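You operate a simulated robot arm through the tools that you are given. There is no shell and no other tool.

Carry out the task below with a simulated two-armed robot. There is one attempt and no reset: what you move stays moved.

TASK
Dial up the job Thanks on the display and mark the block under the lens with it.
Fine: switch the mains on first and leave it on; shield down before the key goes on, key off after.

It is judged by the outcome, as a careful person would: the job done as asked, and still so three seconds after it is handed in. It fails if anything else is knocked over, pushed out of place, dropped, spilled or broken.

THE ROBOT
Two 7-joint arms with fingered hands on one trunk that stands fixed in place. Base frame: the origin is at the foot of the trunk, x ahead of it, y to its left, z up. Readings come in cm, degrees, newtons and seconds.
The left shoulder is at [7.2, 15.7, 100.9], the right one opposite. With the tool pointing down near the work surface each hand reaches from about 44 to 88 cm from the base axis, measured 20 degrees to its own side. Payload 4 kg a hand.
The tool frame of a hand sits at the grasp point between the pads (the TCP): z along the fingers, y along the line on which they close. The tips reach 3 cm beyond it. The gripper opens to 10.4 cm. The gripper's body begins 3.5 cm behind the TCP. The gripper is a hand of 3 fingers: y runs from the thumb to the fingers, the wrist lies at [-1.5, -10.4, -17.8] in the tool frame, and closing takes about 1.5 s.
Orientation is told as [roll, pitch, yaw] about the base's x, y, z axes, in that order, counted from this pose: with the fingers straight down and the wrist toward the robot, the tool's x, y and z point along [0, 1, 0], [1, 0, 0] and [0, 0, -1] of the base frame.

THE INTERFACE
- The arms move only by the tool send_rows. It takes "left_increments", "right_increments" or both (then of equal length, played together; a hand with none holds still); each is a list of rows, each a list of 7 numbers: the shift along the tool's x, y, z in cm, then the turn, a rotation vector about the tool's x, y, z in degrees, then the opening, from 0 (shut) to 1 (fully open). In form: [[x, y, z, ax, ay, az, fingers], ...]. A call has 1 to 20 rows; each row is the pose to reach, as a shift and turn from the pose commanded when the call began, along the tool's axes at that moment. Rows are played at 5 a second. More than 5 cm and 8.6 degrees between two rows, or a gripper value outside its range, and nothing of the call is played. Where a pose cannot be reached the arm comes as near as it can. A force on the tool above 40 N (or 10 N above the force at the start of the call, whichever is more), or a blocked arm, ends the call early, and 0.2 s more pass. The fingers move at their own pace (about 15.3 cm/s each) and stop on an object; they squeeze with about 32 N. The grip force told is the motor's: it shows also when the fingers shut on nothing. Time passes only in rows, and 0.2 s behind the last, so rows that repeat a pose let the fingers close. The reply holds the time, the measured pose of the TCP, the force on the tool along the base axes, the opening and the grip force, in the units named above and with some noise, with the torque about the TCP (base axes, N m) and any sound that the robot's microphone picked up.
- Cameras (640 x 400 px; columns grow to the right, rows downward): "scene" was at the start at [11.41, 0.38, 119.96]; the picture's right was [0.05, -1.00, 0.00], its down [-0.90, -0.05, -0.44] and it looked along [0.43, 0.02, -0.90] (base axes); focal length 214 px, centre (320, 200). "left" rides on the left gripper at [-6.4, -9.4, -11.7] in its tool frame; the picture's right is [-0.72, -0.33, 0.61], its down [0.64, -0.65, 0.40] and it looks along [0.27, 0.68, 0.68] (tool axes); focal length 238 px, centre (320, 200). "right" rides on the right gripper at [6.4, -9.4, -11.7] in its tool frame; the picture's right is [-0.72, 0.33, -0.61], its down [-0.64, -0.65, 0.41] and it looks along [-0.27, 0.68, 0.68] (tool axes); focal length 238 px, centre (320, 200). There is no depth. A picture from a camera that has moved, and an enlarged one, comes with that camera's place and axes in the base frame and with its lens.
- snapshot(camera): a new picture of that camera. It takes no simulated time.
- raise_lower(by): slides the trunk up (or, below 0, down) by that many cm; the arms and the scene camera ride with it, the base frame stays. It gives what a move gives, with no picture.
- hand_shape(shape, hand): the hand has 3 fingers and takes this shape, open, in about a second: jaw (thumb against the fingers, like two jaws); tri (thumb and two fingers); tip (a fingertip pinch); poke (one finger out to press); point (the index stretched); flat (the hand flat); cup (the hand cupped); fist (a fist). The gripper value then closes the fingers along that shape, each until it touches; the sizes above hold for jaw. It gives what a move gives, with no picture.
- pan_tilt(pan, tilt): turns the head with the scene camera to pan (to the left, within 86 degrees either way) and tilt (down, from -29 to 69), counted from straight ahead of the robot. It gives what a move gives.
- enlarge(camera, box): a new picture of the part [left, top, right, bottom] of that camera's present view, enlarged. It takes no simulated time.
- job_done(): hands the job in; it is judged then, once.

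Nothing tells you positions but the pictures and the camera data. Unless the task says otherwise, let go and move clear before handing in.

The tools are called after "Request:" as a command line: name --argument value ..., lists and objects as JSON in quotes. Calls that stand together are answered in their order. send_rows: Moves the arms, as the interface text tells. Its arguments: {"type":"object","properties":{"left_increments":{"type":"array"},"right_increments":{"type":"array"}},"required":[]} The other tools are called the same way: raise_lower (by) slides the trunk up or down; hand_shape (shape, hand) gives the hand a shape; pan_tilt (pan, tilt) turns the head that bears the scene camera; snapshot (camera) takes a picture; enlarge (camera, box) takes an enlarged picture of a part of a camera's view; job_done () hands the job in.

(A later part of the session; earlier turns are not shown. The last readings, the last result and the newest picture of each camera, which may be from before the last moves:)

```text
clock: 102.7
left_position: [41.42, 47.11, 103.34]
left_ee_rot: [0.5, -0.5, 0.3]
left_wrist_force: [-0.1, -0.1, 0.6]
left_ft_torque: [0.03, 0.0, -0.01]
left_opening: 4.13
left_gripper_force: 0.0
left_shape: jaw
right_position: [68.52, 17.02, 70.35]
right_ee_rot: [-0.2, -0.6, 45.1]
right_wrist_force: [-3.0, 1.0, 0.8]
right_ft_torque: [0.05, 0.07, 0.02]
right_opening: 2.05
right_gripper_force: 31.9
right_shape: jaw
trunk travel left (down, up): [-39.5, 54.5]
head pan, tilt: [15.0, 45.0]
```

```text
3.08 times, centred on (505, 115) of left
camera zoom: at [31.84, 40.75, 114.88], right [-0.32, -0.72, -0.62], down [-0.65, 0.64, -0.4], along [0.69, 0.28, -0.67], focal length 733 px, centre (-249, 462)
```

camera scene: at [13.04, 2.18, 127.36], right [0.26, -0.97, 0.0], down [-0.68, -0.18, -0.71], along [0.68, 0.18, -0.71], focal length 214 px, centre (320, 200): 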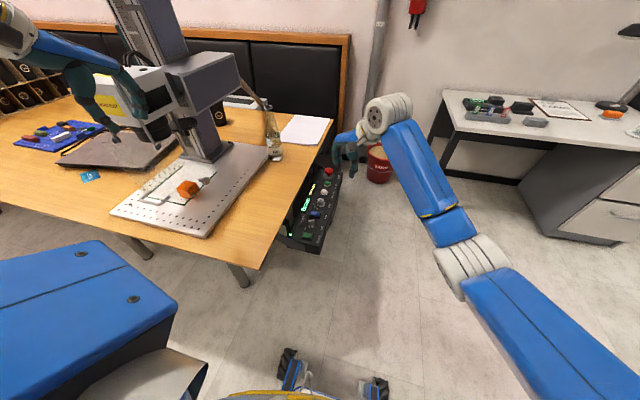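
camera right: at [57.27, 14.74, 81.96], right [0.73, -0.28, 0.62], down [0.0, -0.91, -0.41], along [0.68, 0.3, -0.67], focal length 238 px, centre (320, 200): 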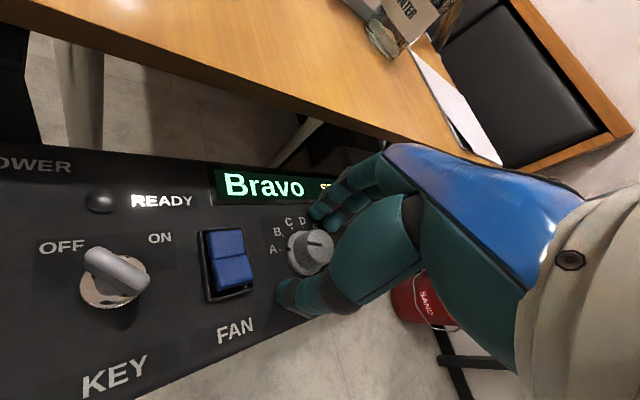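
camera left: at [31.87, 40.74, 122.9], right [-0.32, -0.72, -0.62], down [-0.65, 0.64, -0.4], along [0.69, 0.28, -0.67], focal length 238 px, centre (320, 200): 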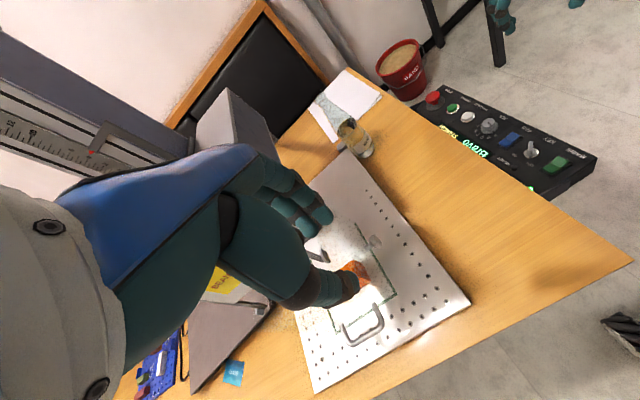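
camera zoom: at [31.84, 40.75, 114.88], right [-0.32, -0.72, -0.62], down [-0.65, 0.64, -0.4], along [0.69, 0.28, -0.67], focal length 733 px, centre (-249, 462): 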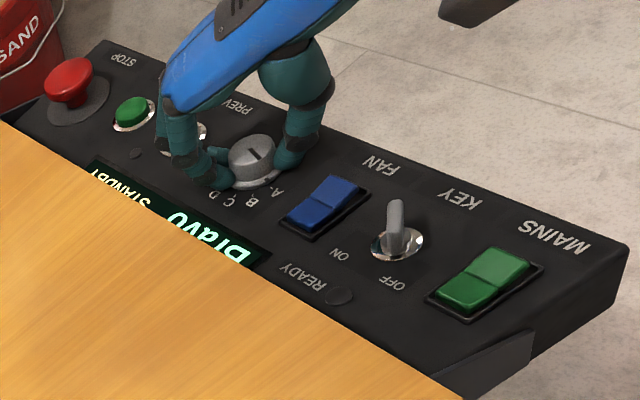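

Gripped firmly. Turning clockwise by about one position (30°).

Request:
send_rows --right_increments '[[0, 0, 0, 0, 0, 6, 0], [0, 0, 0, 0, 0, 12, 0], [0, 0, 0, 0, 0, 18, 0], [0, 0, 0, 0, 0, 24, 0], [0, 0, 0, 0, 0, 30, 0], [0, 0, 0, 0, 0, 30, 0]]'

Request:
enlarge --camera "left" --box '[410, 50, 600, 180]'

Request:
snapshot --camera "right"

Request:
enlarge --camera "scene" --box '[270, 120, 390, 240]'

```text
clock: 104.1
left_position: [41.41, 47.22, 103.25]
left_ee_rot: [0.4, -0.4, 0.3]
left_wrist_force: [0.2, 0.3, -0.4]
left_ft_torque: [-0.01, 0.02, 0.02]
left_opening: 4.13
left_gripper_force: 0.0
left_shape: jaw
right_position: [68.56, 17.1, 70.44]
right_ee_rot: [0.0, -0.8, 15.2]
right_wrist_force: [4.0, 6.8, 4.2]
right_ft_torque: [0.22, -0.22, -0.01]
right_opening: 2.02
right_gripper_force: 32.1
right_shape: jaw
trunk travel left (down, up): [-39.5, 54.5]
head pan, tilt: [15.0, 45.0]
```

```text
3.08 times, centred on (505, 115) of left
camera zoom: at [31.9, 40.82, 114.84], right [-0.32, -0.72, -0.62], down [-0.65, 0.64, -0.4], along [0.69, 0.28, -0.67], focal length 733 px, centre (-249, 462)
```

zoom: 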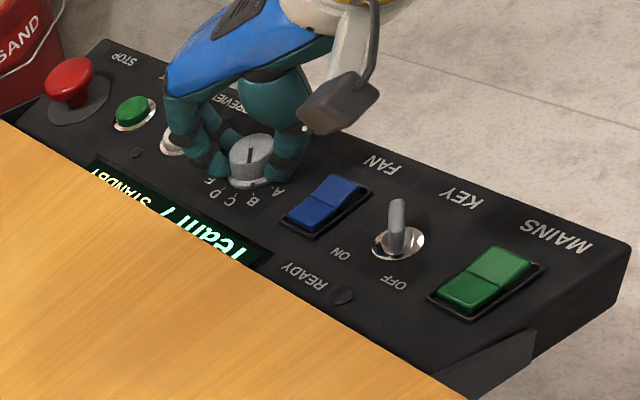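

```text
taken
camera right: at [57.67, 20.7, 82.05], right [0.49, -0.61, 0.62], down [-0.46, -0.79, -0.41], along [0.74, -0.08, -0.67], focal length 238 px, centre (320, 200)
```

right: 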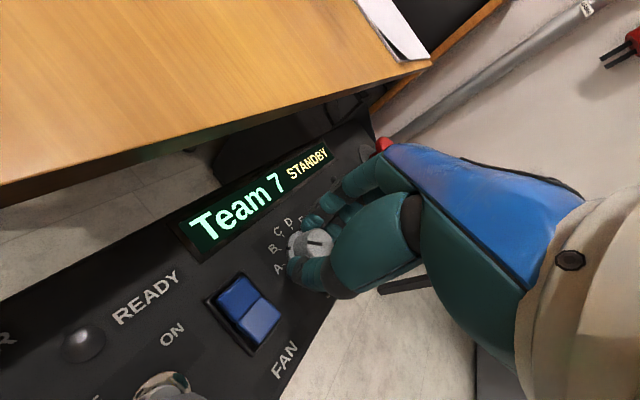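

```text
3.33 times, centred on (330, 180) of scene
camera zoom: at [13.08, 2.43, 119.36], right [0.26, -0.97, 0.0], down [-0.68, -0.19, -0.7], along [0.68, 0.18, -0.71], focal length 715 px, centre (287, 267)
```

zoom: 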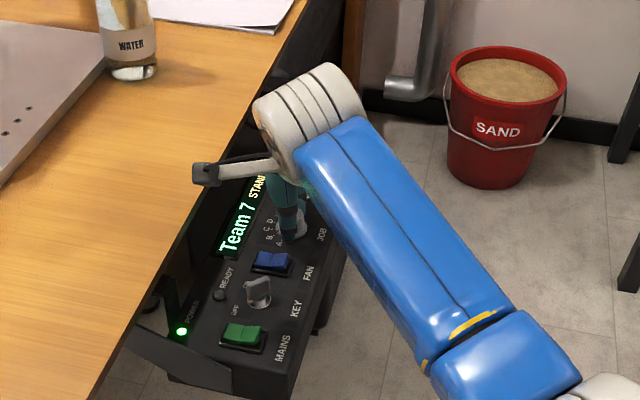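

B is "Team 7". Continuing to the next position.

Request:
send_rows --right_increments '[[0, 0, 0, 0, 0, 6, 0], [0, 0, 0, 0, 0, 12, 0], [0, 0, 0, 0, 0, 18, 0], [0, 0, 0, 0, 0, 24, 0], [0, 0, 0, 0, 0, 30, 0], [0, 0, 0, 0, 0, 30, 0]]'

Request:
snapshot --camera "right"

Request:
enlarge --camera "left" --box '[410, 50, 600, 180]'

Request:
snapshot --camera "scene"

```text
clock: 105.5
left_position: [41.22, 47.45, 103.08]
left_ee_rot: [0.4, -0.5, 0.3]
left_wrist_force: [-1.0, -0.1, 0.2]
left_ft_torque: [0.03, 0.0, -0.01]
left_opening: 4.12
left_gripper_force: 0.0
left_shape: jaw
right_position: [69.8, 15.13, 70.13]
right_ee_rot: [-0.3, -1.1, -16.5]
right_wrist_force: [-14.2, 29.9, -3.0]
right_ft_torque: [0.14, 0.13, 0.06]
right_opening: 1.9
right_gripper_force: 31.9
right_shape: jaw
trunk travel left (down, up): [-39.5, 54.5]
head pan, tilt: [15.0, 45.0]
```

```text
taken
camera right: at [62.41, 24.07, 81.71], right [0.1, -0.78, 0.62], down [-0.8, -0.43, -0.41], along [0.59, -0.46, -0.66], focal length 238 px, centre (320, 200)
```

right: 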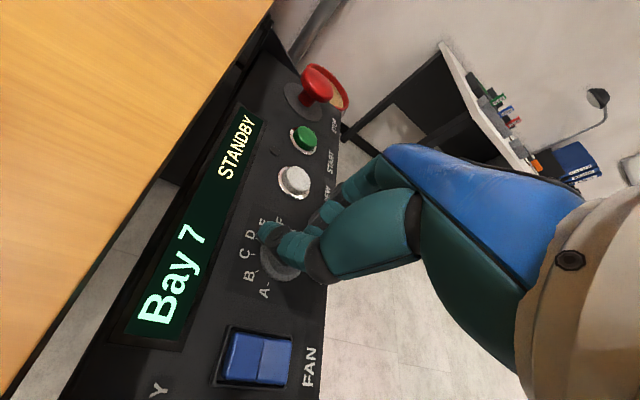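

```text
3.08 times, centred on (505, 115) of left
camera zoom: at [31.74, 41.0, 114.75], right [-0.32, -0.72, -0.62], down [-0.65, 0.64, -0.41], along [0.69, 0.28, -0.67], focal length 733 px, centre (-249, 462)
```

zoom: 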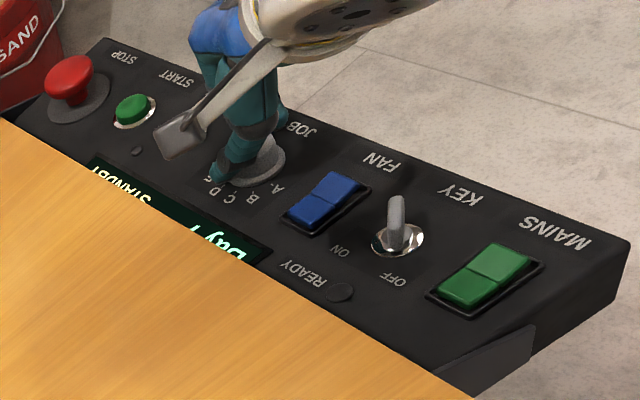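

```text
taken
camera scene: at [12.88, 2.91, 119.34], right [0.26, -0.97, 0.01], down [-0.68, -0.19, -0.71], along [0.68, 0.18, -0.71], focal length 214 px, centre (320, 200)
```

scene: 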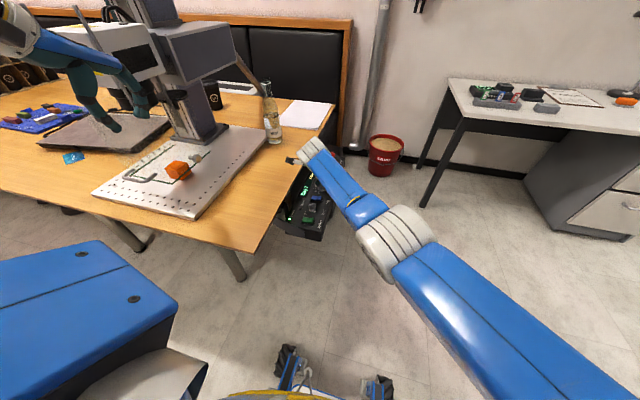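

C is "Bay 7", and the arm is straining at this yaw. I'll open, lift, rotate back and re-grip for the next positions.

Request:
send_rows --right_increments '[[0, 0, 0, 0, 0, 0, 0.2], [0, 0, 0, 0, 0, 0, 0.45], [0, 0, 0, 0, 0, 0, 0.5], [0, 0, -2, 0, 0, 0, 0.5], [0, 0, -4.5, 0, 0, 0, 0.5], [0, 0, -6, 0, 0, 0, 0.5]]'

Request:
snapshot --camera "right"

Request:
enlarge --camera "left" --box '[410, 50, 600, 180]'

```text
clock: 106.9
left_position: [41.39, 46.8, 103.41]
left_ee_rot: [0.5, -0.4, 0.2]
left_wrist_force: [-0.6, -0.2, -0.9]
left_ft_torque: [-0.03, -0.02, 0.0]
left_opening: 4.15
left_gripper_force: 0.1
left_shape: jaw
right_position: [69.26, 15.45, 76.44]
right_ee_rot: [0.0, -0.9, -15.9]
right_wrist_force: [-0.5, -1.3, -0.6]
right_ft_torque: [0.02, 0.01, 0.0]
right_opening: 5.18
right_gripper_force: 0.0
right_shape: jaw
trunk travel left (down, up): [-39.5, 54.5]
head pan, tilt: [15.0, 45.0]
```

```text
taken
camera right: at [61.73, 24.25, 87.96], right [0.11, -0.78, 0.62], down [-0.8, -0.44, -0.41], along [0.59, -0.45, -0.67], focal length 238 px, centre (320, 200)
```

right: 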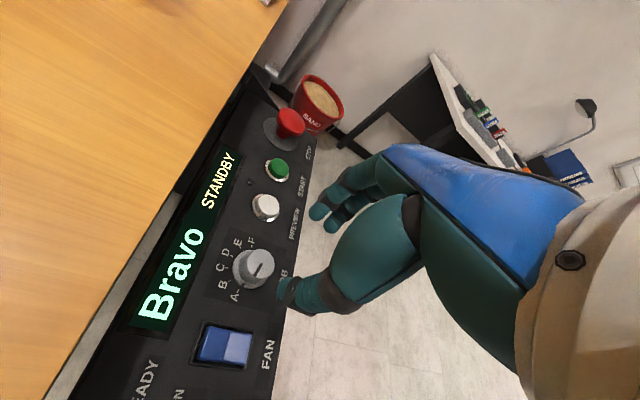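

```text
3.08 times, centred on (505, 115) of left
camera zoom: at [31.89, 40.47, 114.94], right [-0.32, -0.71, -0.62], down [-0.65, 0.64, -0.4], along [0.69, 0.28, -0.67], focal length 733 px, centre (-249, 462)
```

zoom: 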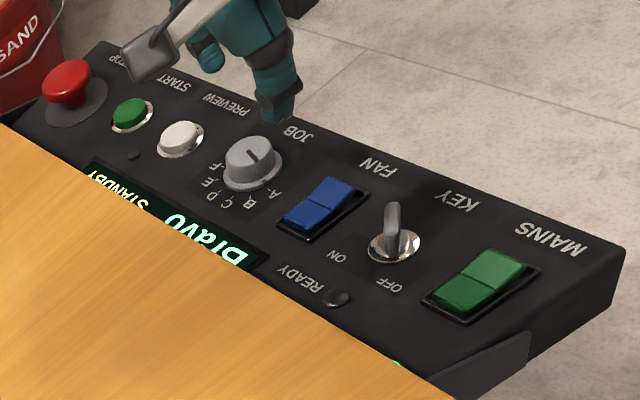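

On release the knob slipped back to A ("Bravo"), most likely dragged because the hand was off-centre at that strained yaw. I'll turn the hand back to about yaw 60° and work in centred turns.

Request:
send_rows --right_increments '[[0, 0, -1, 0, 0, -8, 0.52], [0, 0, -1, 0, 0, -16, 0.52], [0, 0, -1, 0, 0, -24, 0.52], [0, 0, -1, 0, 0, -32, 0.52], [0, 0, -1, 0, 0, -40, 0.52], [0, 0, -1, 0, 0, -48, 0.52], [0, 0, -1, 0, 0, -56, 0.52], [0, 0, -1, 0, 0, -64, 0.52], [0, 0, -1, 0, 0, -72, 0.52], [0, 0, -1, 0, 0, -78, 0.52], [0, 0, -1, 0, 0, -78, 0.52]]'

Request:
snapshot --camera "right"

Request:
enlarge --camera "left" --box '[410, 50, 600, 180]'

```text
clock: 109.3
left_position: [41.44, 47.03, 103.35]
left_ee_rot: [0.5, -0.4, 0.2]
left_wrist_force: [0.0, 0.4, -0.7]
left_ft_torque: [-0.01, 0.0, -0.01]
left_opening: 4.14
left_gripper_force: 0.1
left_shape: jaw
right_position: [68.45, 16.82, 77.48]
right_ee_rot: [-0.6, -0.5, 63.1]
right_wrist_force: [-0.2, 0.1, 0.3]
right_ft_torque: [0.0, -0.01, 0.02]
right_opening: 5.38
right_gripper_force: 0.0
right_shape: jaw
trunk travel left (down, up): [-39.5, 54.5]
head pan, tilt: [15.0, 45.0]
```

```text
taken
camera right: at [58.45, 11.32, 88.97], right [0.78, -0.04, 0.62], down [0.28, -0.87, -0.4], along [0.56, 0.49, -0.67], focal length 238 px, centre (320, 200)
```

right: 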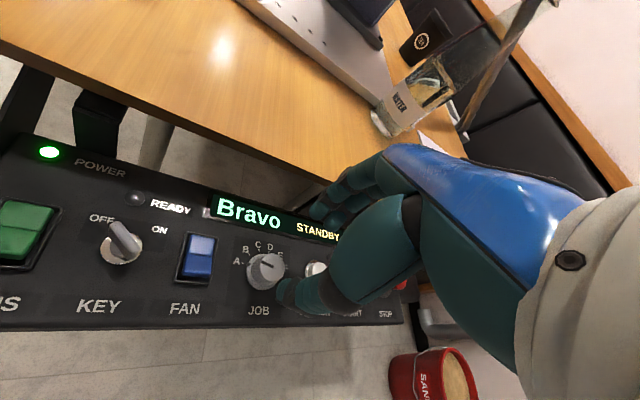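

```text
3.08 times, centred on (505, 115) of left
camera zoom: at [31.89, 40.74, 114.87], right [-0.32, -0.72, -0.62], down [-0.65, 0.64, -0.4], along [0.69, 0.28, -0.67], focal length 733 px, centre (-249, 462)
```

zoom: 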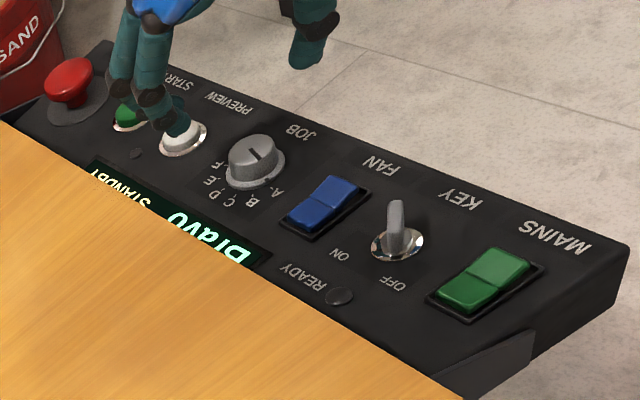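

Good reach at yaw 63°. Descending, gripping, and turning two positions while staying centred.

Request:
send_rows --right_increments '[[0, 0, 2, 0, 0, 0, 0.52], [0, 0, 4, 0, 0, 0, 0.52], [0, 0, 6, 0, 0, 0, 0.52], [0, 0, 7.1, 0, 0, 0, 0.52], [0, 0, 7.1, 0, 0, 0, 0.3], [0, 0, 7.1, 0, 0, 0, 0.1], [0, 0, 7.1, 0, 0, 0, 0.0], [0, 0, 7.1, 0, 0, 0, 0.0], [0, 0, 7.1, 0, 0, 0, 0.0]]'

Request:
send_rows --right_increments '[[0, 0, 0, 0, 0, 7, 0], [0, 0, 0, 0, 0, 14, 0], [0, 0, 0, 0, 0, 21, 0], [0, 0, 0, 0, 0, 28, 0], [0, 0, 0, 0, 0, 35, 0], [0, 0, 0, 0, 0, 42, 0], [0, 0, 0, 0, 0, 49, 0], [0, 0, 0, 0, 0, 56, 0], [0, 0, 0, 0, 0, 60, 0], [0, 0, 0, 0, 0, 60, 0]]'

Request:
snapshot --camera "right"

Request:
enlarge --camera "left" --box '[410, 50, 600, 180]'

```text
clock: 111.3
left_position: [41.26, 47.1, 103.35]
left_ee_rot: [0.4, -0.4, 0.3]
left_wrist_force: [-0.1, -1.2, -0.6]
left_ft_torque: [0.03, -0.02, 0.02]
left_opening: 4.14
left_gripper_force: 0.1
left_shape: jaw
right_position: [68.59, 16.91, 70.47]
right_ee_rot: [-0.5, -0.5, 63.2]
right_wrist_force: [-1.6, -0.5, 3.5]
right_ft_torque: [0.01, 0.05, -0.02]
right_opening: 2.08
right_gripper_force: 31.9
right_shape: jaw
trunk travel left (down, up): [-39.5, 54.5]
head pan, tilt: [15.0, 45.0]
```

```text
clock: 113.5
left_position: [41.18, 47.32, 103.28]
left_ee_rot: [0.3, -0.5, 0.3]
left_wrist_force: [0.7, -0.2, -0.2]
left_ft_torque: [-0.01, -0.02, 0.02]
left_opening: 4.1
left_gripper_force: 0.1
left_shape: jaw
right_position: [69.0, 16.0, 70.29]
right_ee_rot: [-0.4, -0.9, 2.4]
right_wrist_force: [-9.0, 17.2, 8.7]
right_ft_torque: [0.47, 0.19, 0.07]
right_opening: 1.96
right_gripper_force: 32.1
right_shape: jaw
trunk travel left (down, up): [-39.5, 54.5]
head pan, tilt: [15.0, 45.0]
```

```text
taken
camera right: at [59.13, 22.13, 81.83], right [0.35, -0.7, 0.63], down [-0.62, -0.67, -0.41], along [0.71, -0.25, -0.66], focal length 238 px, centre (320, 200)
```

right: 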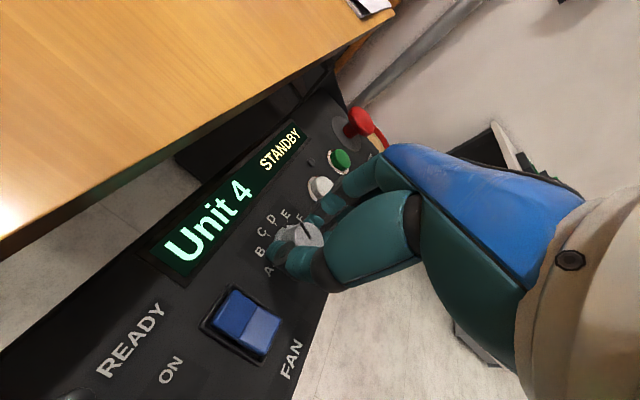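

```text
3.08 times, centred on (505, 115) of left
camera zoom: at [31.63, 40.92, 114.85], right [-0.32, -0.72, -0.62], down [-0.65, 0.64, -0.41], along [0.69, 0.28, -0.67], focal length 733 px, centre (-249, 462)
```

zoom: 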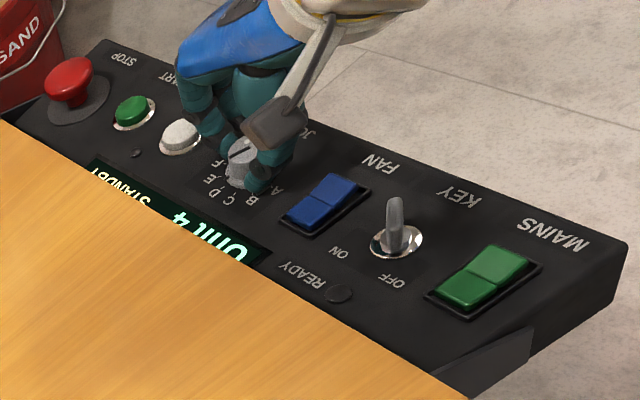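

Request:
enlarge --camera "right" --box '[240, 190, 340, 290]'

Request:
enlarge --camera "left" --box '[460, 80, 510, 120]'

```text
4.00 times, centred on (290, 240) of right
camera zoom: at [59.13, 22.13, 81.83], right [0.35, -0.7, 0.63], down [-0.62, -0.67, -0.41], along [0.71, -0.25, -0.66], focal length 953 px, centre (440, 40)
```

zoom: 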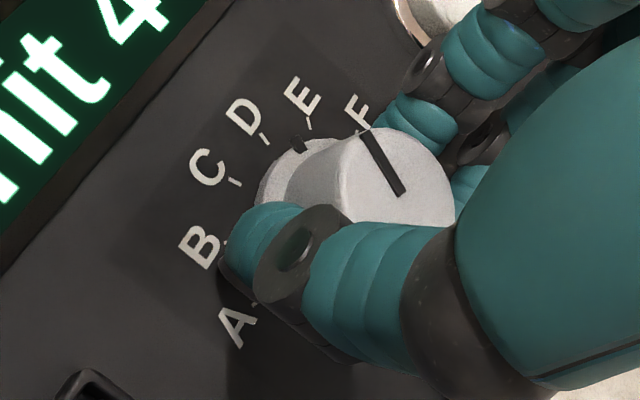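

```text
10.00 times, centred on (485, 100) of left
camera zoom: at [31.63, 40.92, 114.85], right [-0.32, -0.72, -0.62], down [-0.65, 0.64, -0.41], along [0.69, 0.28, -0.67], focal length 2384 px, centre (-1330, 1200)
```

zoom: 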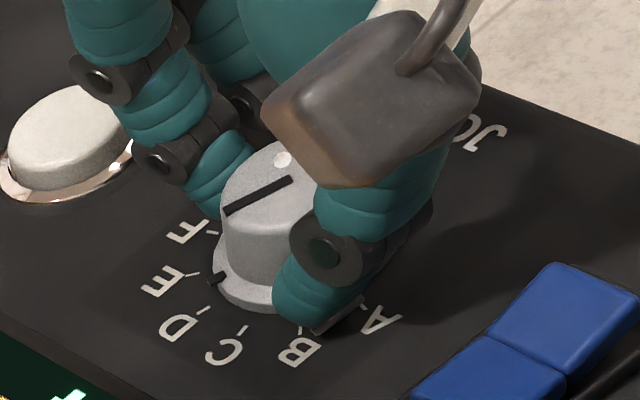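

The knob's index mark is now between D and E showing "Unit 4", so it turns further than the hand does. I'll release and see where it settles.

Request:
send_rows --right_increments '[[0, 0, 0, 0, 0, 0, 0.1], [0, 0, 0, 0, 0, 0, 0.2], [0, 0, 0, 0, 0, 0, 0.3]]'

Request:
snapshot --camera "right"

Request:
enlarge --camera "left" --box '[460, 80, 510, 120]'

```text
clock: 114.3
left_position: [41.4, 46.7, 103.43]
left_ee_rot: [0.6, -0.3, 0.2]
left_wrist_force: [0.7, -0.1, -0.1]
left_ft_torque: [0.02, -0.02, 0.02]
left_opening: 4.14
left_gripper_force: 0.0
left_shape: jaw
right_position: [69.44, 15.52, 70.4]
right_ee_rot: [-0.3, -0.9, 2.1]
right_wrist_force: [-1.0, 1.1, 4.6]
right_ft_torque: [0.06, 0.15, -0.04]
right_opening: 3.16
right_gripper_force: 0.0
right_shape: jaw
trunk travel left (down, up): [-39.5, 54.5]
head pan, tilt: [15.0, 45.0]
```

```text
taken
camera right: at [59.52, 21.53, 81.88], right [0.34, -0.7, 0.62], down [-0.62, -0.67, -0.41], along [0.7, -0.25, -0.67], focal length 238 px, centre (320, 200)
```

right: 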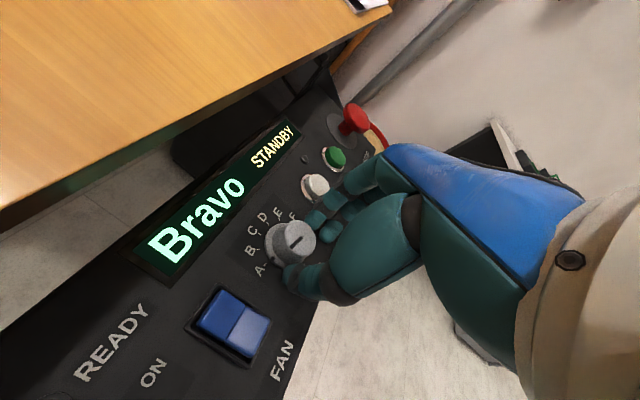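

```text
10.00 times, centred on (485, 100) of left
camera zoom: at [31.91, 40.41, 114.97], right [-0.32, -0.71, -0.62], down [-0.65, 0.64, -0.4], along [0.69, 0.28, -0.67], focal length 2384 px, centre (-1330, 1200)
```

zoom: 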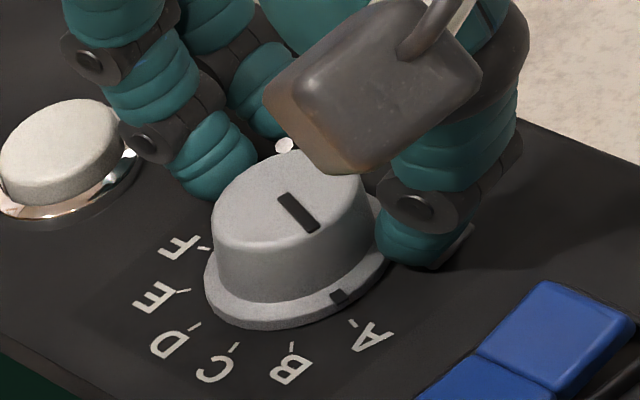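

The knob fell back to A as the fingers opened. I'll test with a smaller, well-centred turn and a quick release to learn how the detents behave.

Request:
send_rows --right_increments '[[0, 0, 0, 0, 0, 0, 0.52], [0, 0, -2, 0, 0, 0, 0.52], [0, 0, -4.5, 0, 0, 0, 0.52], [0, 0, -6.5, 0, 0, -8, 0.52], [0, 0, -6.5, 0, 0, -16, 0.52], [0, 0, -6.5, 0, 0, -24, 0.52], [0, 0, -6.5, 0, 0, -32, 0.52], [0, 0, -6.5, 0, 0, -40, 0.52], [0, 0, -6.5, 0, 0, -48, 0.52], [0, 0, -6.5, 0, 0, -55, 0.52], [0, 0, -6.5, 0, 0, -61, 0.52], [0, 0, -6.5, 0, 0, -61, 0.52]]'

Request:
enlarge --camera "left" --box '[460, 80, 510, 120]'

Request:
snapshot --camera "right"

```text
clock: 116.9
left_position: [41.38, 47.09, 103.36]
left_ee_rot: [0.5, -0.4, 0.3]
left_wrist_force: [0.1, -0.1, 0.2]
left_ft_torque: [-0.02, 0.0, -0.01]
left_opening: 4.13
left_gripper_force: 0.0
left_shape: jaw
right_position: [68.48, 16.87, 76.86]
right_ee_rot: [-0.5, -0.5, 64.3]
right_wrist_force: [0.4, 0.4, 0.7]
right_ft_torque: [0.0, -0.01, -0.02]
right_opening: 5.37
right_gripper_force: 0.0
right_shape: jaw
trunk travel left (down, up): [-39.5, 54.5]
head pan, tilt: [15.0, 45.0]
```

```text
10.00 times, centred on (485, 100) of left
camera zoom: at [31.89, 40.74, 114.87], right [-0.32, -0.72, -0.62], down [-0.65, 0.64, -0.4], along [0.69, 0.28, -0.67], focal length 2384 px, centre (-1330, 1200)
```

zoom: 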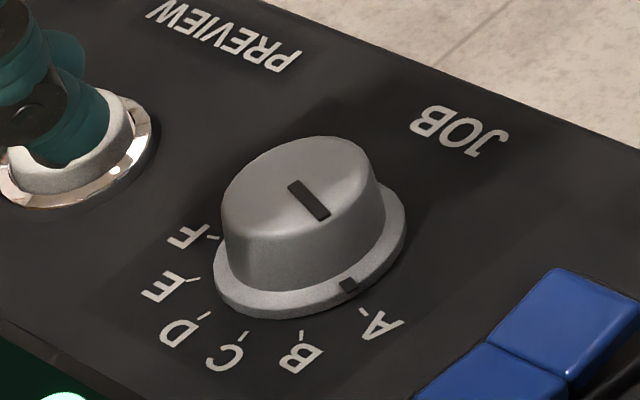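

```text
taken
camera right: at [58.53, 11.12, 88.42], right [0.78, -0.02, 0.62], down [0.3, -0.86, -0.4], along [0.55, 0.5, -0.67], focal length 238 px, centre (320, 200)
```

right: 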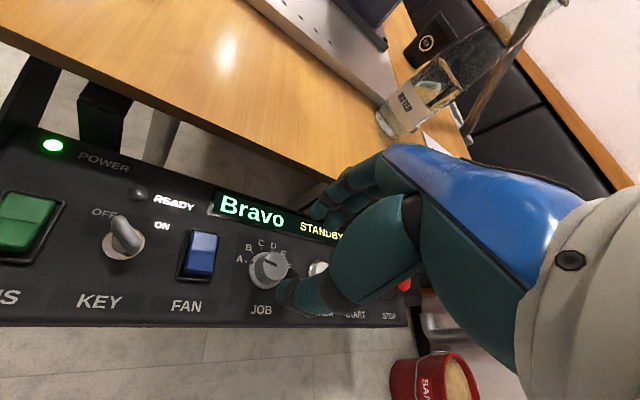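

From cleaner triangulation, the knob axis is at [69.0, 16.8], panel at z≈67.05 and knob top ≈68.7, so my grip was about 0.5 cm off-centre. I'll re-grip centred.

Request:
send_rows --right_increments '[[-0.5, 0.17, 2, 0, 0, 0, 0.52], [-0.5, 0.17, 4.5, 0, 0, 0, 0.52], [-0.5, 0.17, 6.6, 0, 0, 0, 0.5], [-0.5, 0.17, 6.6, 0, 0, 0, 0.3], [-0.5, 0.17, 6.6, 0, 0, 0, 0.15], [-0.5, 0.17, 6.6, 0, 0, 0, 0.0], [-0.5, 0.17, 6.6, 0, 0, 0, 0.0], [-0.5, 0.17, 6.6, 0, 0, 0, 0.0]]'

Request:
enlarge --camera "left" --box '[460, 80, 510, 120]'

Request:
enlarge --camera "right" --box '[230, 190, 360, 330]'

```text
clock: 118.7
left_position: [41.36, 47.2, 103.24]
left_ee_rot: [0.5, -0.3, 0.3]
left_wrist_force: [0.0, -0.6, 0.0]
left_ft_torque: [0.04, -0.02, -0.01]
left_opening: 4.13
left_gripper_force: 0.1
left_shape: jaw
right_position: [69.26, 16.79, 70.28]
right_ee_rot: [-0.6, -0.6, 64.1]
right_wrist_force: [2.5, 2.9, 4.5]
right_ft_torque: [0.06, 0.0, -0.03]
right_opening: 2.34
right_gripper_force: 32.1
right_shape: jaw
trunk travel left (down, up): [-39.5, 54.5]
head pan, tilt: [15.0, 45.0]
```

```text
10.00 times, centred on (485, 100) of left
camera zoom: at [31.85, 40.75, 114.88], right [-0.32, -0.72, -0.62], down [-0.65, 0.64, -0.4], along [0.69, 0.28, -0.67], focal length 2384 px, centre (-1330, 1200)
```

zoom: 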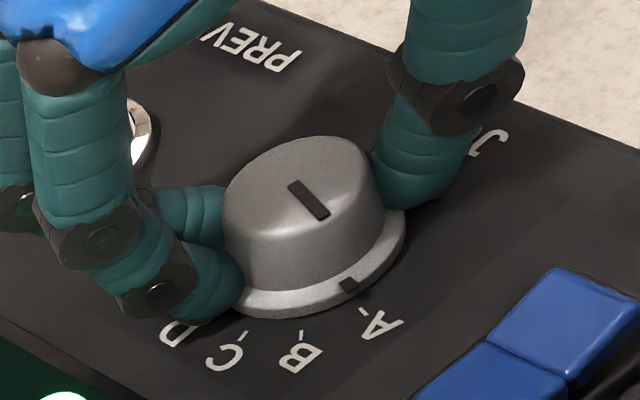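

```text
2.86 times, centred on (295, 260) of right
camera zoom: at [59.11, 11.13, 81.89], right [0.78, -0.02, 0.62], down [0.3, -0.87, -0.4], along [0.55, 0.5, -0.67], focal length 681 px, centre (391, 29)
```

zoom: 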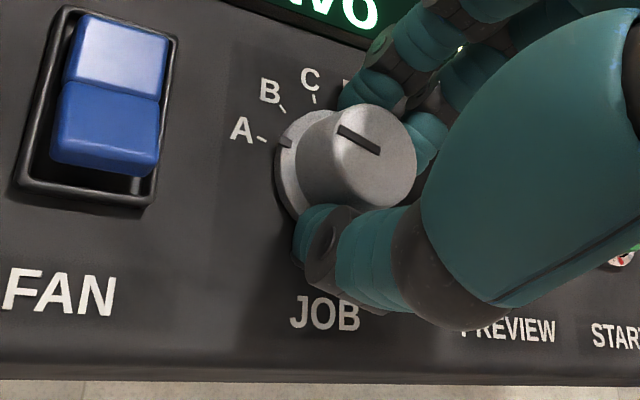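

Request:
send_rows --right_increments '[[0, 0, 0, 0, 0, 5, 0], [0, 0, 0, 0, 0, 10, 0], [0, 0, 0, 0, 0, 15, 0], [0, 0, 0, 0, 0, 20, 0], [0, 0, 0, 0, 0, 25, 0], [0, 0, 0, 0, 0, 30, 0], [0, 0, 0, 0, 0, 30, 0]]'

Request:
enlarge --camera "left" --box '[460, 80, 510, 120]'

Request:
snapshot --camera "right"

```text
clock: 120.0
left_position: [40.78, 46.72, 103.77]
left_ee_rot: [0.6, -0.8, 0.2]
left_wrist_force: [0.2, 0.9, -0.2]
left_ft_torque: [-0.01, -0.04, 0.0]
left_opening: 4.12
left_gripper_force: 0.0
left_shape: jaw
right_position: [70.36, 17.47, 70.34]
right_ee_rot: [-0.6, -0.3, 37.9]
right_wrist_force: [-27.6, -19.3, 22.6]
right_ft_torque: [-0.99, 1.1, -0.12]
right_opening: 2.69
right_gripper_force: 31.8
right_shape: jaw
right hand out of reach, approached as far as the arm can: row 2, 3, 4, 5, 6
trunk travel left (down, up): [-39.5, 54.5]
head pan, tilt: [15.0, 45.0]
stopped in row 6 (right hand): the force on the tool passed its limit at 41 N (the readings are from after the stop); the commanded pose is now the measured one
```

```text
10.00 times, centred on (485, 100) of left
camera zoom: at [31.24, 40.42, 115.21], right [-0.31, -0.71, -0.63], down [-0.65, 0.64, -0.41], along [0.69, 0.28, -0.67], focal length 2384 px, centre (-1330, 1200)
```

zoom: 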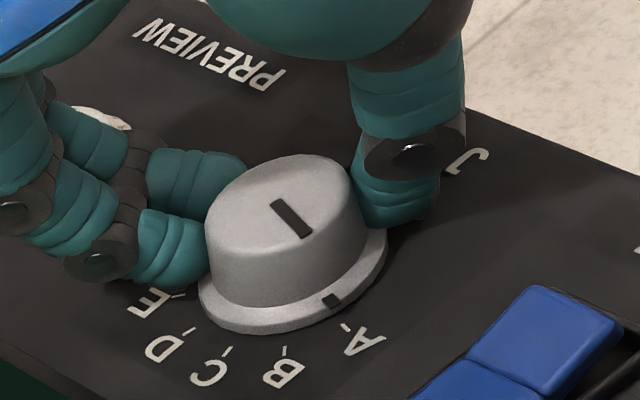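

```text
taken
camera right: at [58.89, 16.76, 81.9], right [0.69, -0.37, 0.62], down [-0.12, -0.91, -0.4], along [0.71, 0.21, -0.67], focal length 238 px, centre (320, 200)
```

right: 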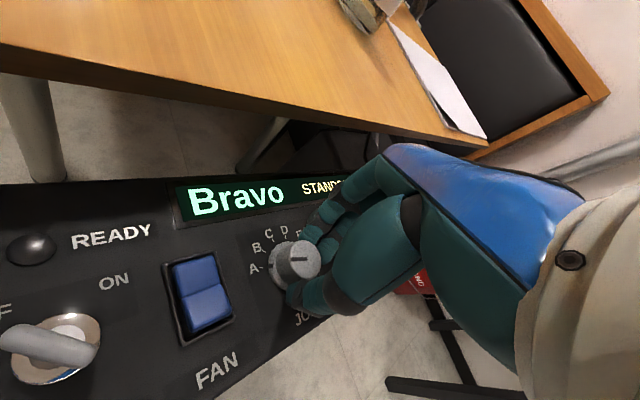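

The right arm is at its reach limit here and slipped on the knob. The left arm, whose shoulder lines up with the panel, should suit the dial and START better. Releasing and retreating the right hand.

Request:
send_rows --right_increments '[[0, 0, 0, 0, 0, 0, 0.2], [0, 0, 0, 0, 0, 0, 0.5], [0, 0, -0.5, 0, 0, 0, 0.5], [0, 0, -3, 0, 0, 0, 0.5], [0, 0, -6, 0, 0, 0, 0.5], [-1, -2, -9, 0, 0, -4, 0.5], [-2, -5, -12, 0, 0, -8, 0.5], [-3, -8, -15, 0, 0, -14, 0.5], [-4, -11, -18, 0, 0, -20, 0.5], [-5, -14, -20, 0, 0, -26, 0.5], [-7, -17, -22, 0, 0, -32, 0.5], [-9, -20, -23, 0, 0, -38, 0.5]]'

Request:
snapshot --camera "right"

Request:
snapshot --camera "scene"

```text
clock: 122.6
left_position: [41.36, 47.02, 103.4]
left_ee_rot: [0.5, -0.4, 0.3]
left_wrist_force: [-0.1, 0.3, 0.2]
left_ft_torque: [-0.01, 0.03, 0.0]
left_opening: 4.12
left_gripper_force: 0.1
left_shape: jaw
right_position: [72.08, 0.34, 94.97]
right_ee_rot: [-0.2, 0.0, 75.9]
right_wrist_force: [0.1, -0.4, 0.4]
right_ft_torque: [0.02, 0.01, 0.0]
right_opening: 0.64
right_gripper_force: 32.2
right_shape: jaw
right hand out of reach, approached as far as the arm can: row 4, 5, 6, 7, 8, 9, 10, 11, 12
trunk travel left (down, up): [-39.5, 54.5]
head pan, tilt: [15.0, 45.0]
```

```text
taken
camera right: at [63.66, -7.24, 106.64], right [0.77, 0.14, 0.62], down [0.47, -0.79, -0.4], along [0.43, 0.6, -0.68], focal length 238 px, centre (320, 200)
```

right: 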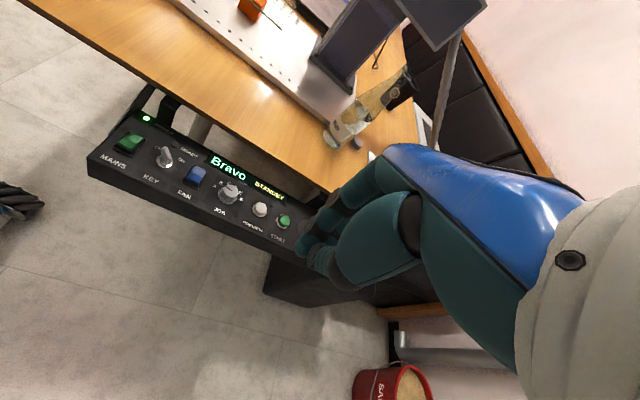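

```text
taken
camera scene: at [13.09, 1.96, 119.36], right [0.26, -0.97, 0.0], down [-0.68, -0.18, -0.71], along [0.68, 0.18, -0.71], focal length 214 px, centre (320, 200)
```

scene: 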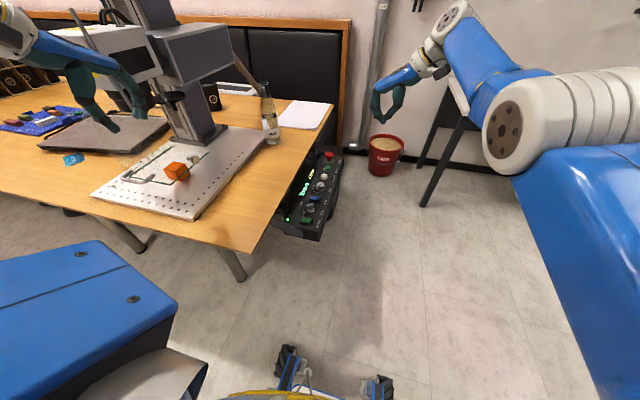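

Request:
enlarge --camera "right" --box '[80, 100, 340, 270]'

Request:
send_rows --right_increments '[[0, 0, 0, 0, 0, 0, 0.5], [0, 0, 0, 0, 0, 0, 0.5], [0, 0, 0, 0, 0, 0, 0.5]]'

Request:
enlarge --camera "left" --box '[410, 50, 600, 180]'

```text
2.35 times, centred on (210, 185) of right
camera zoom: at [63.66, -7.24, 106.64], right [0.77, 0.14, 0.62], down [0.47, -0.79, -0.4], along [0.43, 0.6, -0.68], focal length 561 px, centre (579, 235)
```

zoom: 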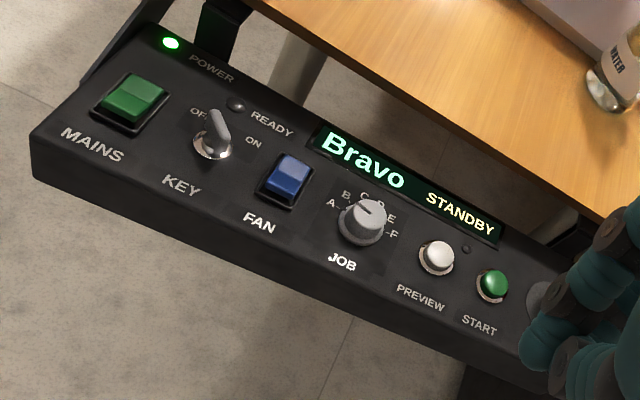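

```text
clock: 123.4
left_position: [41.43, 47.03, 103.26]
left_ee_rot: [0.5, -0.4, 0.2]
left_wrist_force: [-0.9, 0.0, 0.5]
left_ft_torque: [0.0, 0.05, -0.01]
left_opening: 4.11
left_gripper_force: 0.1
left_shape: jaw
right_position: [72.21, 0.48, 94.95]
right_ee_rot: [-0.3, 0.2, 75.9]
right_wrist_force: [0.0, 1.1, 0.8]
right_ft_torque: [-0.02, 0.02, -0.02]
right_opening: 0.64
right_gripper_force: 32.1
right_shape: jaw
trunk travel left (down, up): [-39.5, 54.5]
head pan, tilt: [15.0, 45.0]
```

```text
3.08 times, centred on (505, 115) of left
camera zoom: at [31.91, 40.71, 114.87], right [-0.32, -0.72, -0.62], down [-0.65, 0.64, -0.4], along [0.69, 0.28, -0.67], focal length 733 px, centre (-249, 462)
```

zoom: 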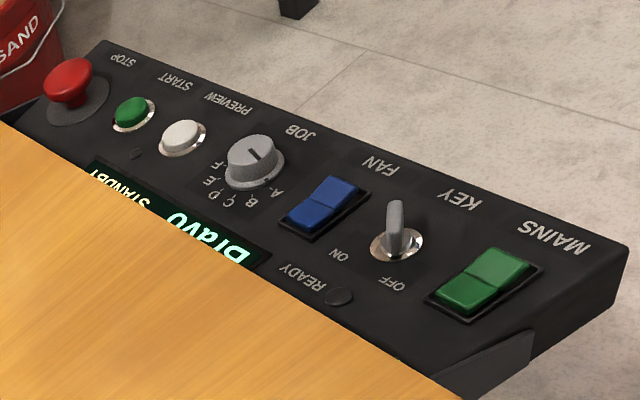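

The right fingers seem jammed shut, so I'll reset their shape.

Request:
hand_shape --shape "flat" --hand "right"

Request:
snapshot --camera "right"

Request:
hand_shape --shape "jaw" --hand "right"

Request:
snapshot --camera "right"

```text
clock: 124.3
left_position: [41.17, 47.03, 103.17]
left_ee_rot: [0.4, -0.4, 0.3]
left_wrist_force: [-0.6, 0.0, -0.3]
left_ft_torque: [-0.03, -0.05, -0.02]
left_opening: 4.13
left_gripper_force: 0.1
left_shape: jaw
right_position: [72.08, 0.57, 94.92]
right_ee_rot: [-0.2, 0.1, 75.8]
right_wrist_force: [-0.5, -0.1, 0.3]
right_ft_torque: [-0.01, 0.01, 0.0]
right_opening: 9.61
right_gripper_force: 0.0
right_shape: flat
trunk travel left (down, up): [-39.5, 54.5]
head pan, tilt: [15.0, 45.0]
```

```text
taken
camera right: at [63.66, -7.0, 106.63], right [0.77, 0.14, 0.62], down [0.46, -0.79, -0.4], along [0.43, 0.6, -0.68], focal length 238 px, centre (320, 200)
```

right: 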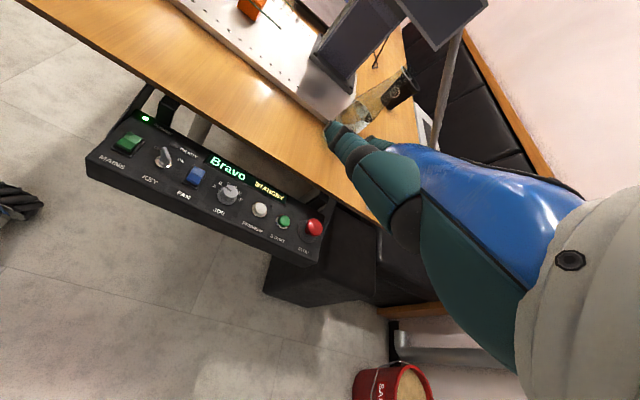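

```text
clock: 125.2
left_position: [41.35, 47.21, 103.36]
left_ee_rot: [0.4, -0.4, 0.3]
left_wrist_force: [0.1, -0.2, 0.3]
left_ft_torque: [-0.02, 0.04, 0.06]
left_opening: 4.14
left_gripper_force: 0.0
left_shape: jaw
right_position: [72.29, 0.53, 94.95]
right_ee_rot: [-0.3, 0.2, 75.9]
right_wrist_force: [-0.5, -1.0, -0.1]
right_ft_torque: [0.02, 0.01, -0.01]
right_opening: 10.37
right_gripper_force: 0.1
right_shape: jaw
trunk travel left (down, up): [-39.5, 54.5]
head pan, tilt: [15.0, 45.0]
```

```text
taken
camera right: at [63.66, -7.0, 106.63], right [0.77, 0.14, 0.62], down [0.46, -0.79, -0.4], along [0.43, 0.6, -0.68], focal length 238 px, centre (320, 200)
```

right: 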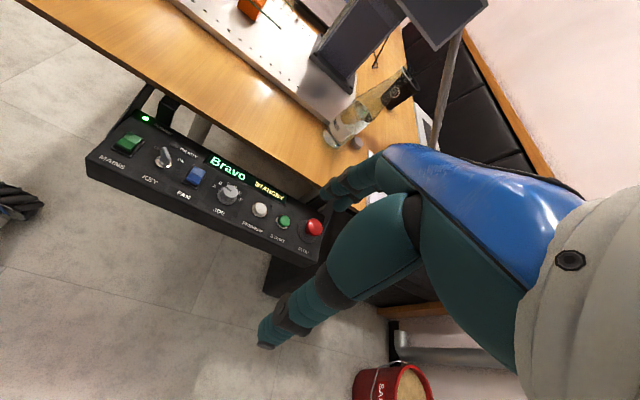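

The right hand works again and its camera views the whole panel well. Now I'll bring the left hand over with a natural outward yaw.

Request:
send_rows --left_increments '[[-2, 0.5, -1.2, 0, 0, 6.5, 0.5], [-4, 1, -2.4, 0, 0, 13, 0.5], [-6, 1.5, -3.6, 0, 0, 19.5, 0.5], [-8, 2, -4.8, 0, 0, 26, 0.5], [-10, 2.5, -6, 0, 0, 33, 0.5], [-12, 3, -7, 0, 0, 40, 0.5], [-12, 3, -7, 0, 0, 40, 0.5]]' --right_increments '[[0, -1, 0, 0, 0, 0, 0.5], [0, -2, 0, 0, 0, 0, 0.5], [0, -4, 0, 0, 0, 0, 0.5], [0, -6, 0, 0, 0, 0, 0.5], [0, -8, 0, 0, 0, 0, 0.5], [0, -10, 0, 0, 0, 0, 0.5], [0, -12, 0, 0, 0, 0, 0.5]]'

Request:
snapshot --camera "scene"

Request:
snapshot --camera "left"

Request:
snapshot --camera "right"

```text
clock: 126.8
left_position: [44.3, 35.06, 110.34]
left_ee_rot: [0.7, 0.0, -39.8]
left_wrist_force: [-0.1, 0.3, -0.7]
left_ft_torque: [0.01, -0.02, -0.02]
left_opening: 5.15
left_gripper_force: 0.1
left_shape: jaw
right_position: [73.05, -11.03, 95.88]
right_ee_rot: [-0.3, 0.0, 75.9]
right_wrist_force: [-1.2, -0.2, -1.0]
right_ft_torque: [-0.02, -0.03, 0.02]
right_opening: 5.25
right_gripper_force: 0.0
right_shape: jaw
right hand out of reach, approached as far as the arm can: row 1, 2, 3, 4, 5, 6, 7
trunk travel left (down, up): [-39.5, 54.5]
head pan, tilt: [15.0, 45.0]
```

```text
taken
camera scene: at [13.06, 2.02, 119.36], right [0.26, -0.97, 0.0], down [-0.68, -0.18, -0.71], along [0.68, 0.18, -0.71], focal length 214 px, centre (320, 200)
```

scene: 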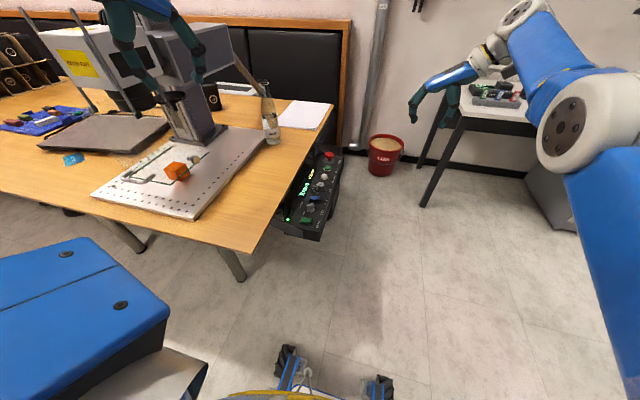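

```text
taken
camera left: at [32.91, 36.17, 121.88], right [-0.71, -0.34, -0.62], down [-0.09, 0.91, -0.4], along [0.7, -0.23, -0.67], focal length 238 px, centre (320, 200)
```

left: 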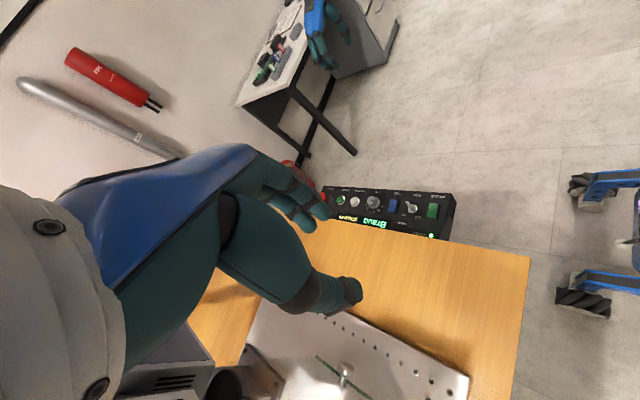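

```text
taken
camera right: at [64.54, -18.71, 107.53], right [0.77, 0.14, 0.62], down [0.47, -0.79, -0.4], along [0.43, 0.6, -0.68], focal length 238 px, centre (320, 200)
```

right: 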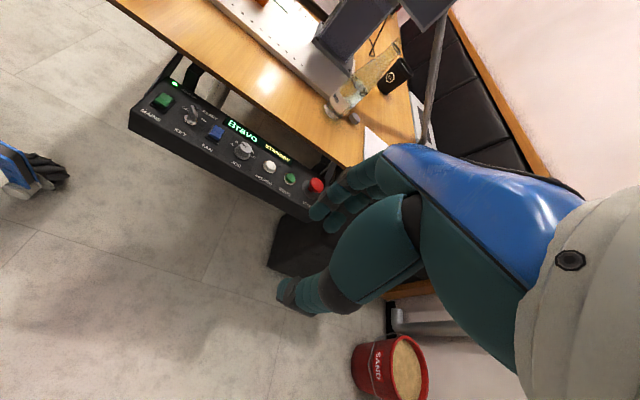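

Request:
send_rows --left_increments '[[0, 3.3, 1, 0, 0, 0, 0.5], [0, 6.6, 2, 0, 0, 0, 0.5], [0, 10, 4, 0, 0, 0, 0.5], [0, 13.3, 6, 0, 0, 0, 0.5], [0, 16.6, 8, 0, 0, 0, 0.5], [0, 20, 10, 0, 0, 0, 0.5], [-0.1, 23.2, 12.3, 0, 0, 0, 0.5], [-0.1, 23.2, 12.3, 0, 0, 0, 0.5]]'

Request:
snapshot --camera "scene"

Request:
snapshot --camera "left"

Request:
snapshot --camera "right"

```text
clock: 128.6
left_position: [62.1, 20.16, 98.0]
left_ee_rot: [0.7, -0.1, -39.7]
left_wrist_force: [-0.2, 0.3, 0.0]
left_ft_torque: [-0.01, -0.02, 0.0]
left_opening: 5.16
left_gripper_force: 0.0
left_shape: jaw
right_position: [73.06, -11.08, 95.96]
right_ee_rot: [-0.4, 0.0, 75.9]
right_wrist_force: [-0.3, 0.3, 0.5]
right_ft_torque: [0.01, 0.01, 0.02]
right_opening: 5.21
right_gripper_force: 0.1
right_shape: jaw
trunk travel left (down, up): [-39.5, 54.5]
head pan, tilt: [15.0, 45.0]
```

```text
taken
camera scene: at [13.14, 2.07, 119.36], right [0.26, -0.97, 0.0], down [-0.68, -0.18, -0.71], along [0.68, 0.18, -0.71], focal length 214 px, centre (320, 200)
```

scene: 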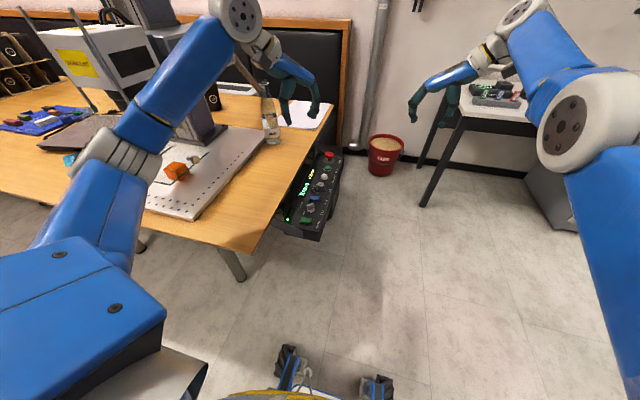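

```text
taken
camera left: at [50.72, 21.36, 109.58], right [-0.71, -0.34, -0.62], down [-0.09, 0.91, -0.4], along [0.7, -0.23, -0.67], focal length 238 px, centre (320, 200)
```

left: 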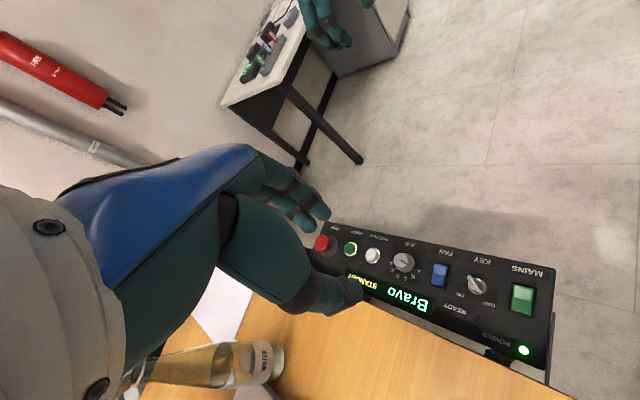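

```text
taken
camera right: at [64.59, -18.61, 107.57], right [0.77, 0.14, 0.62], down [0.46, -0.79, -0.4], along [0.43, 0.6, -0.68], focal length 238 px, centre (320, 200)
```

right: 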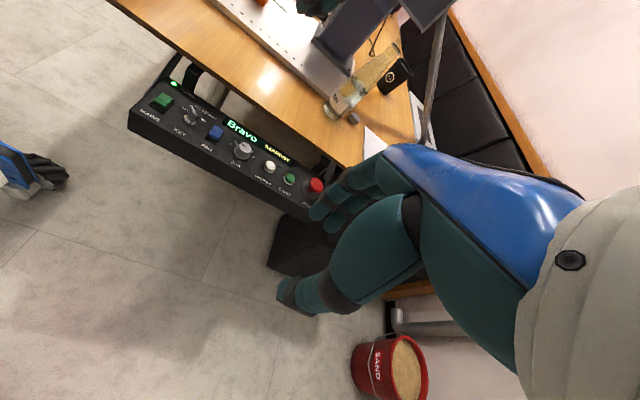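

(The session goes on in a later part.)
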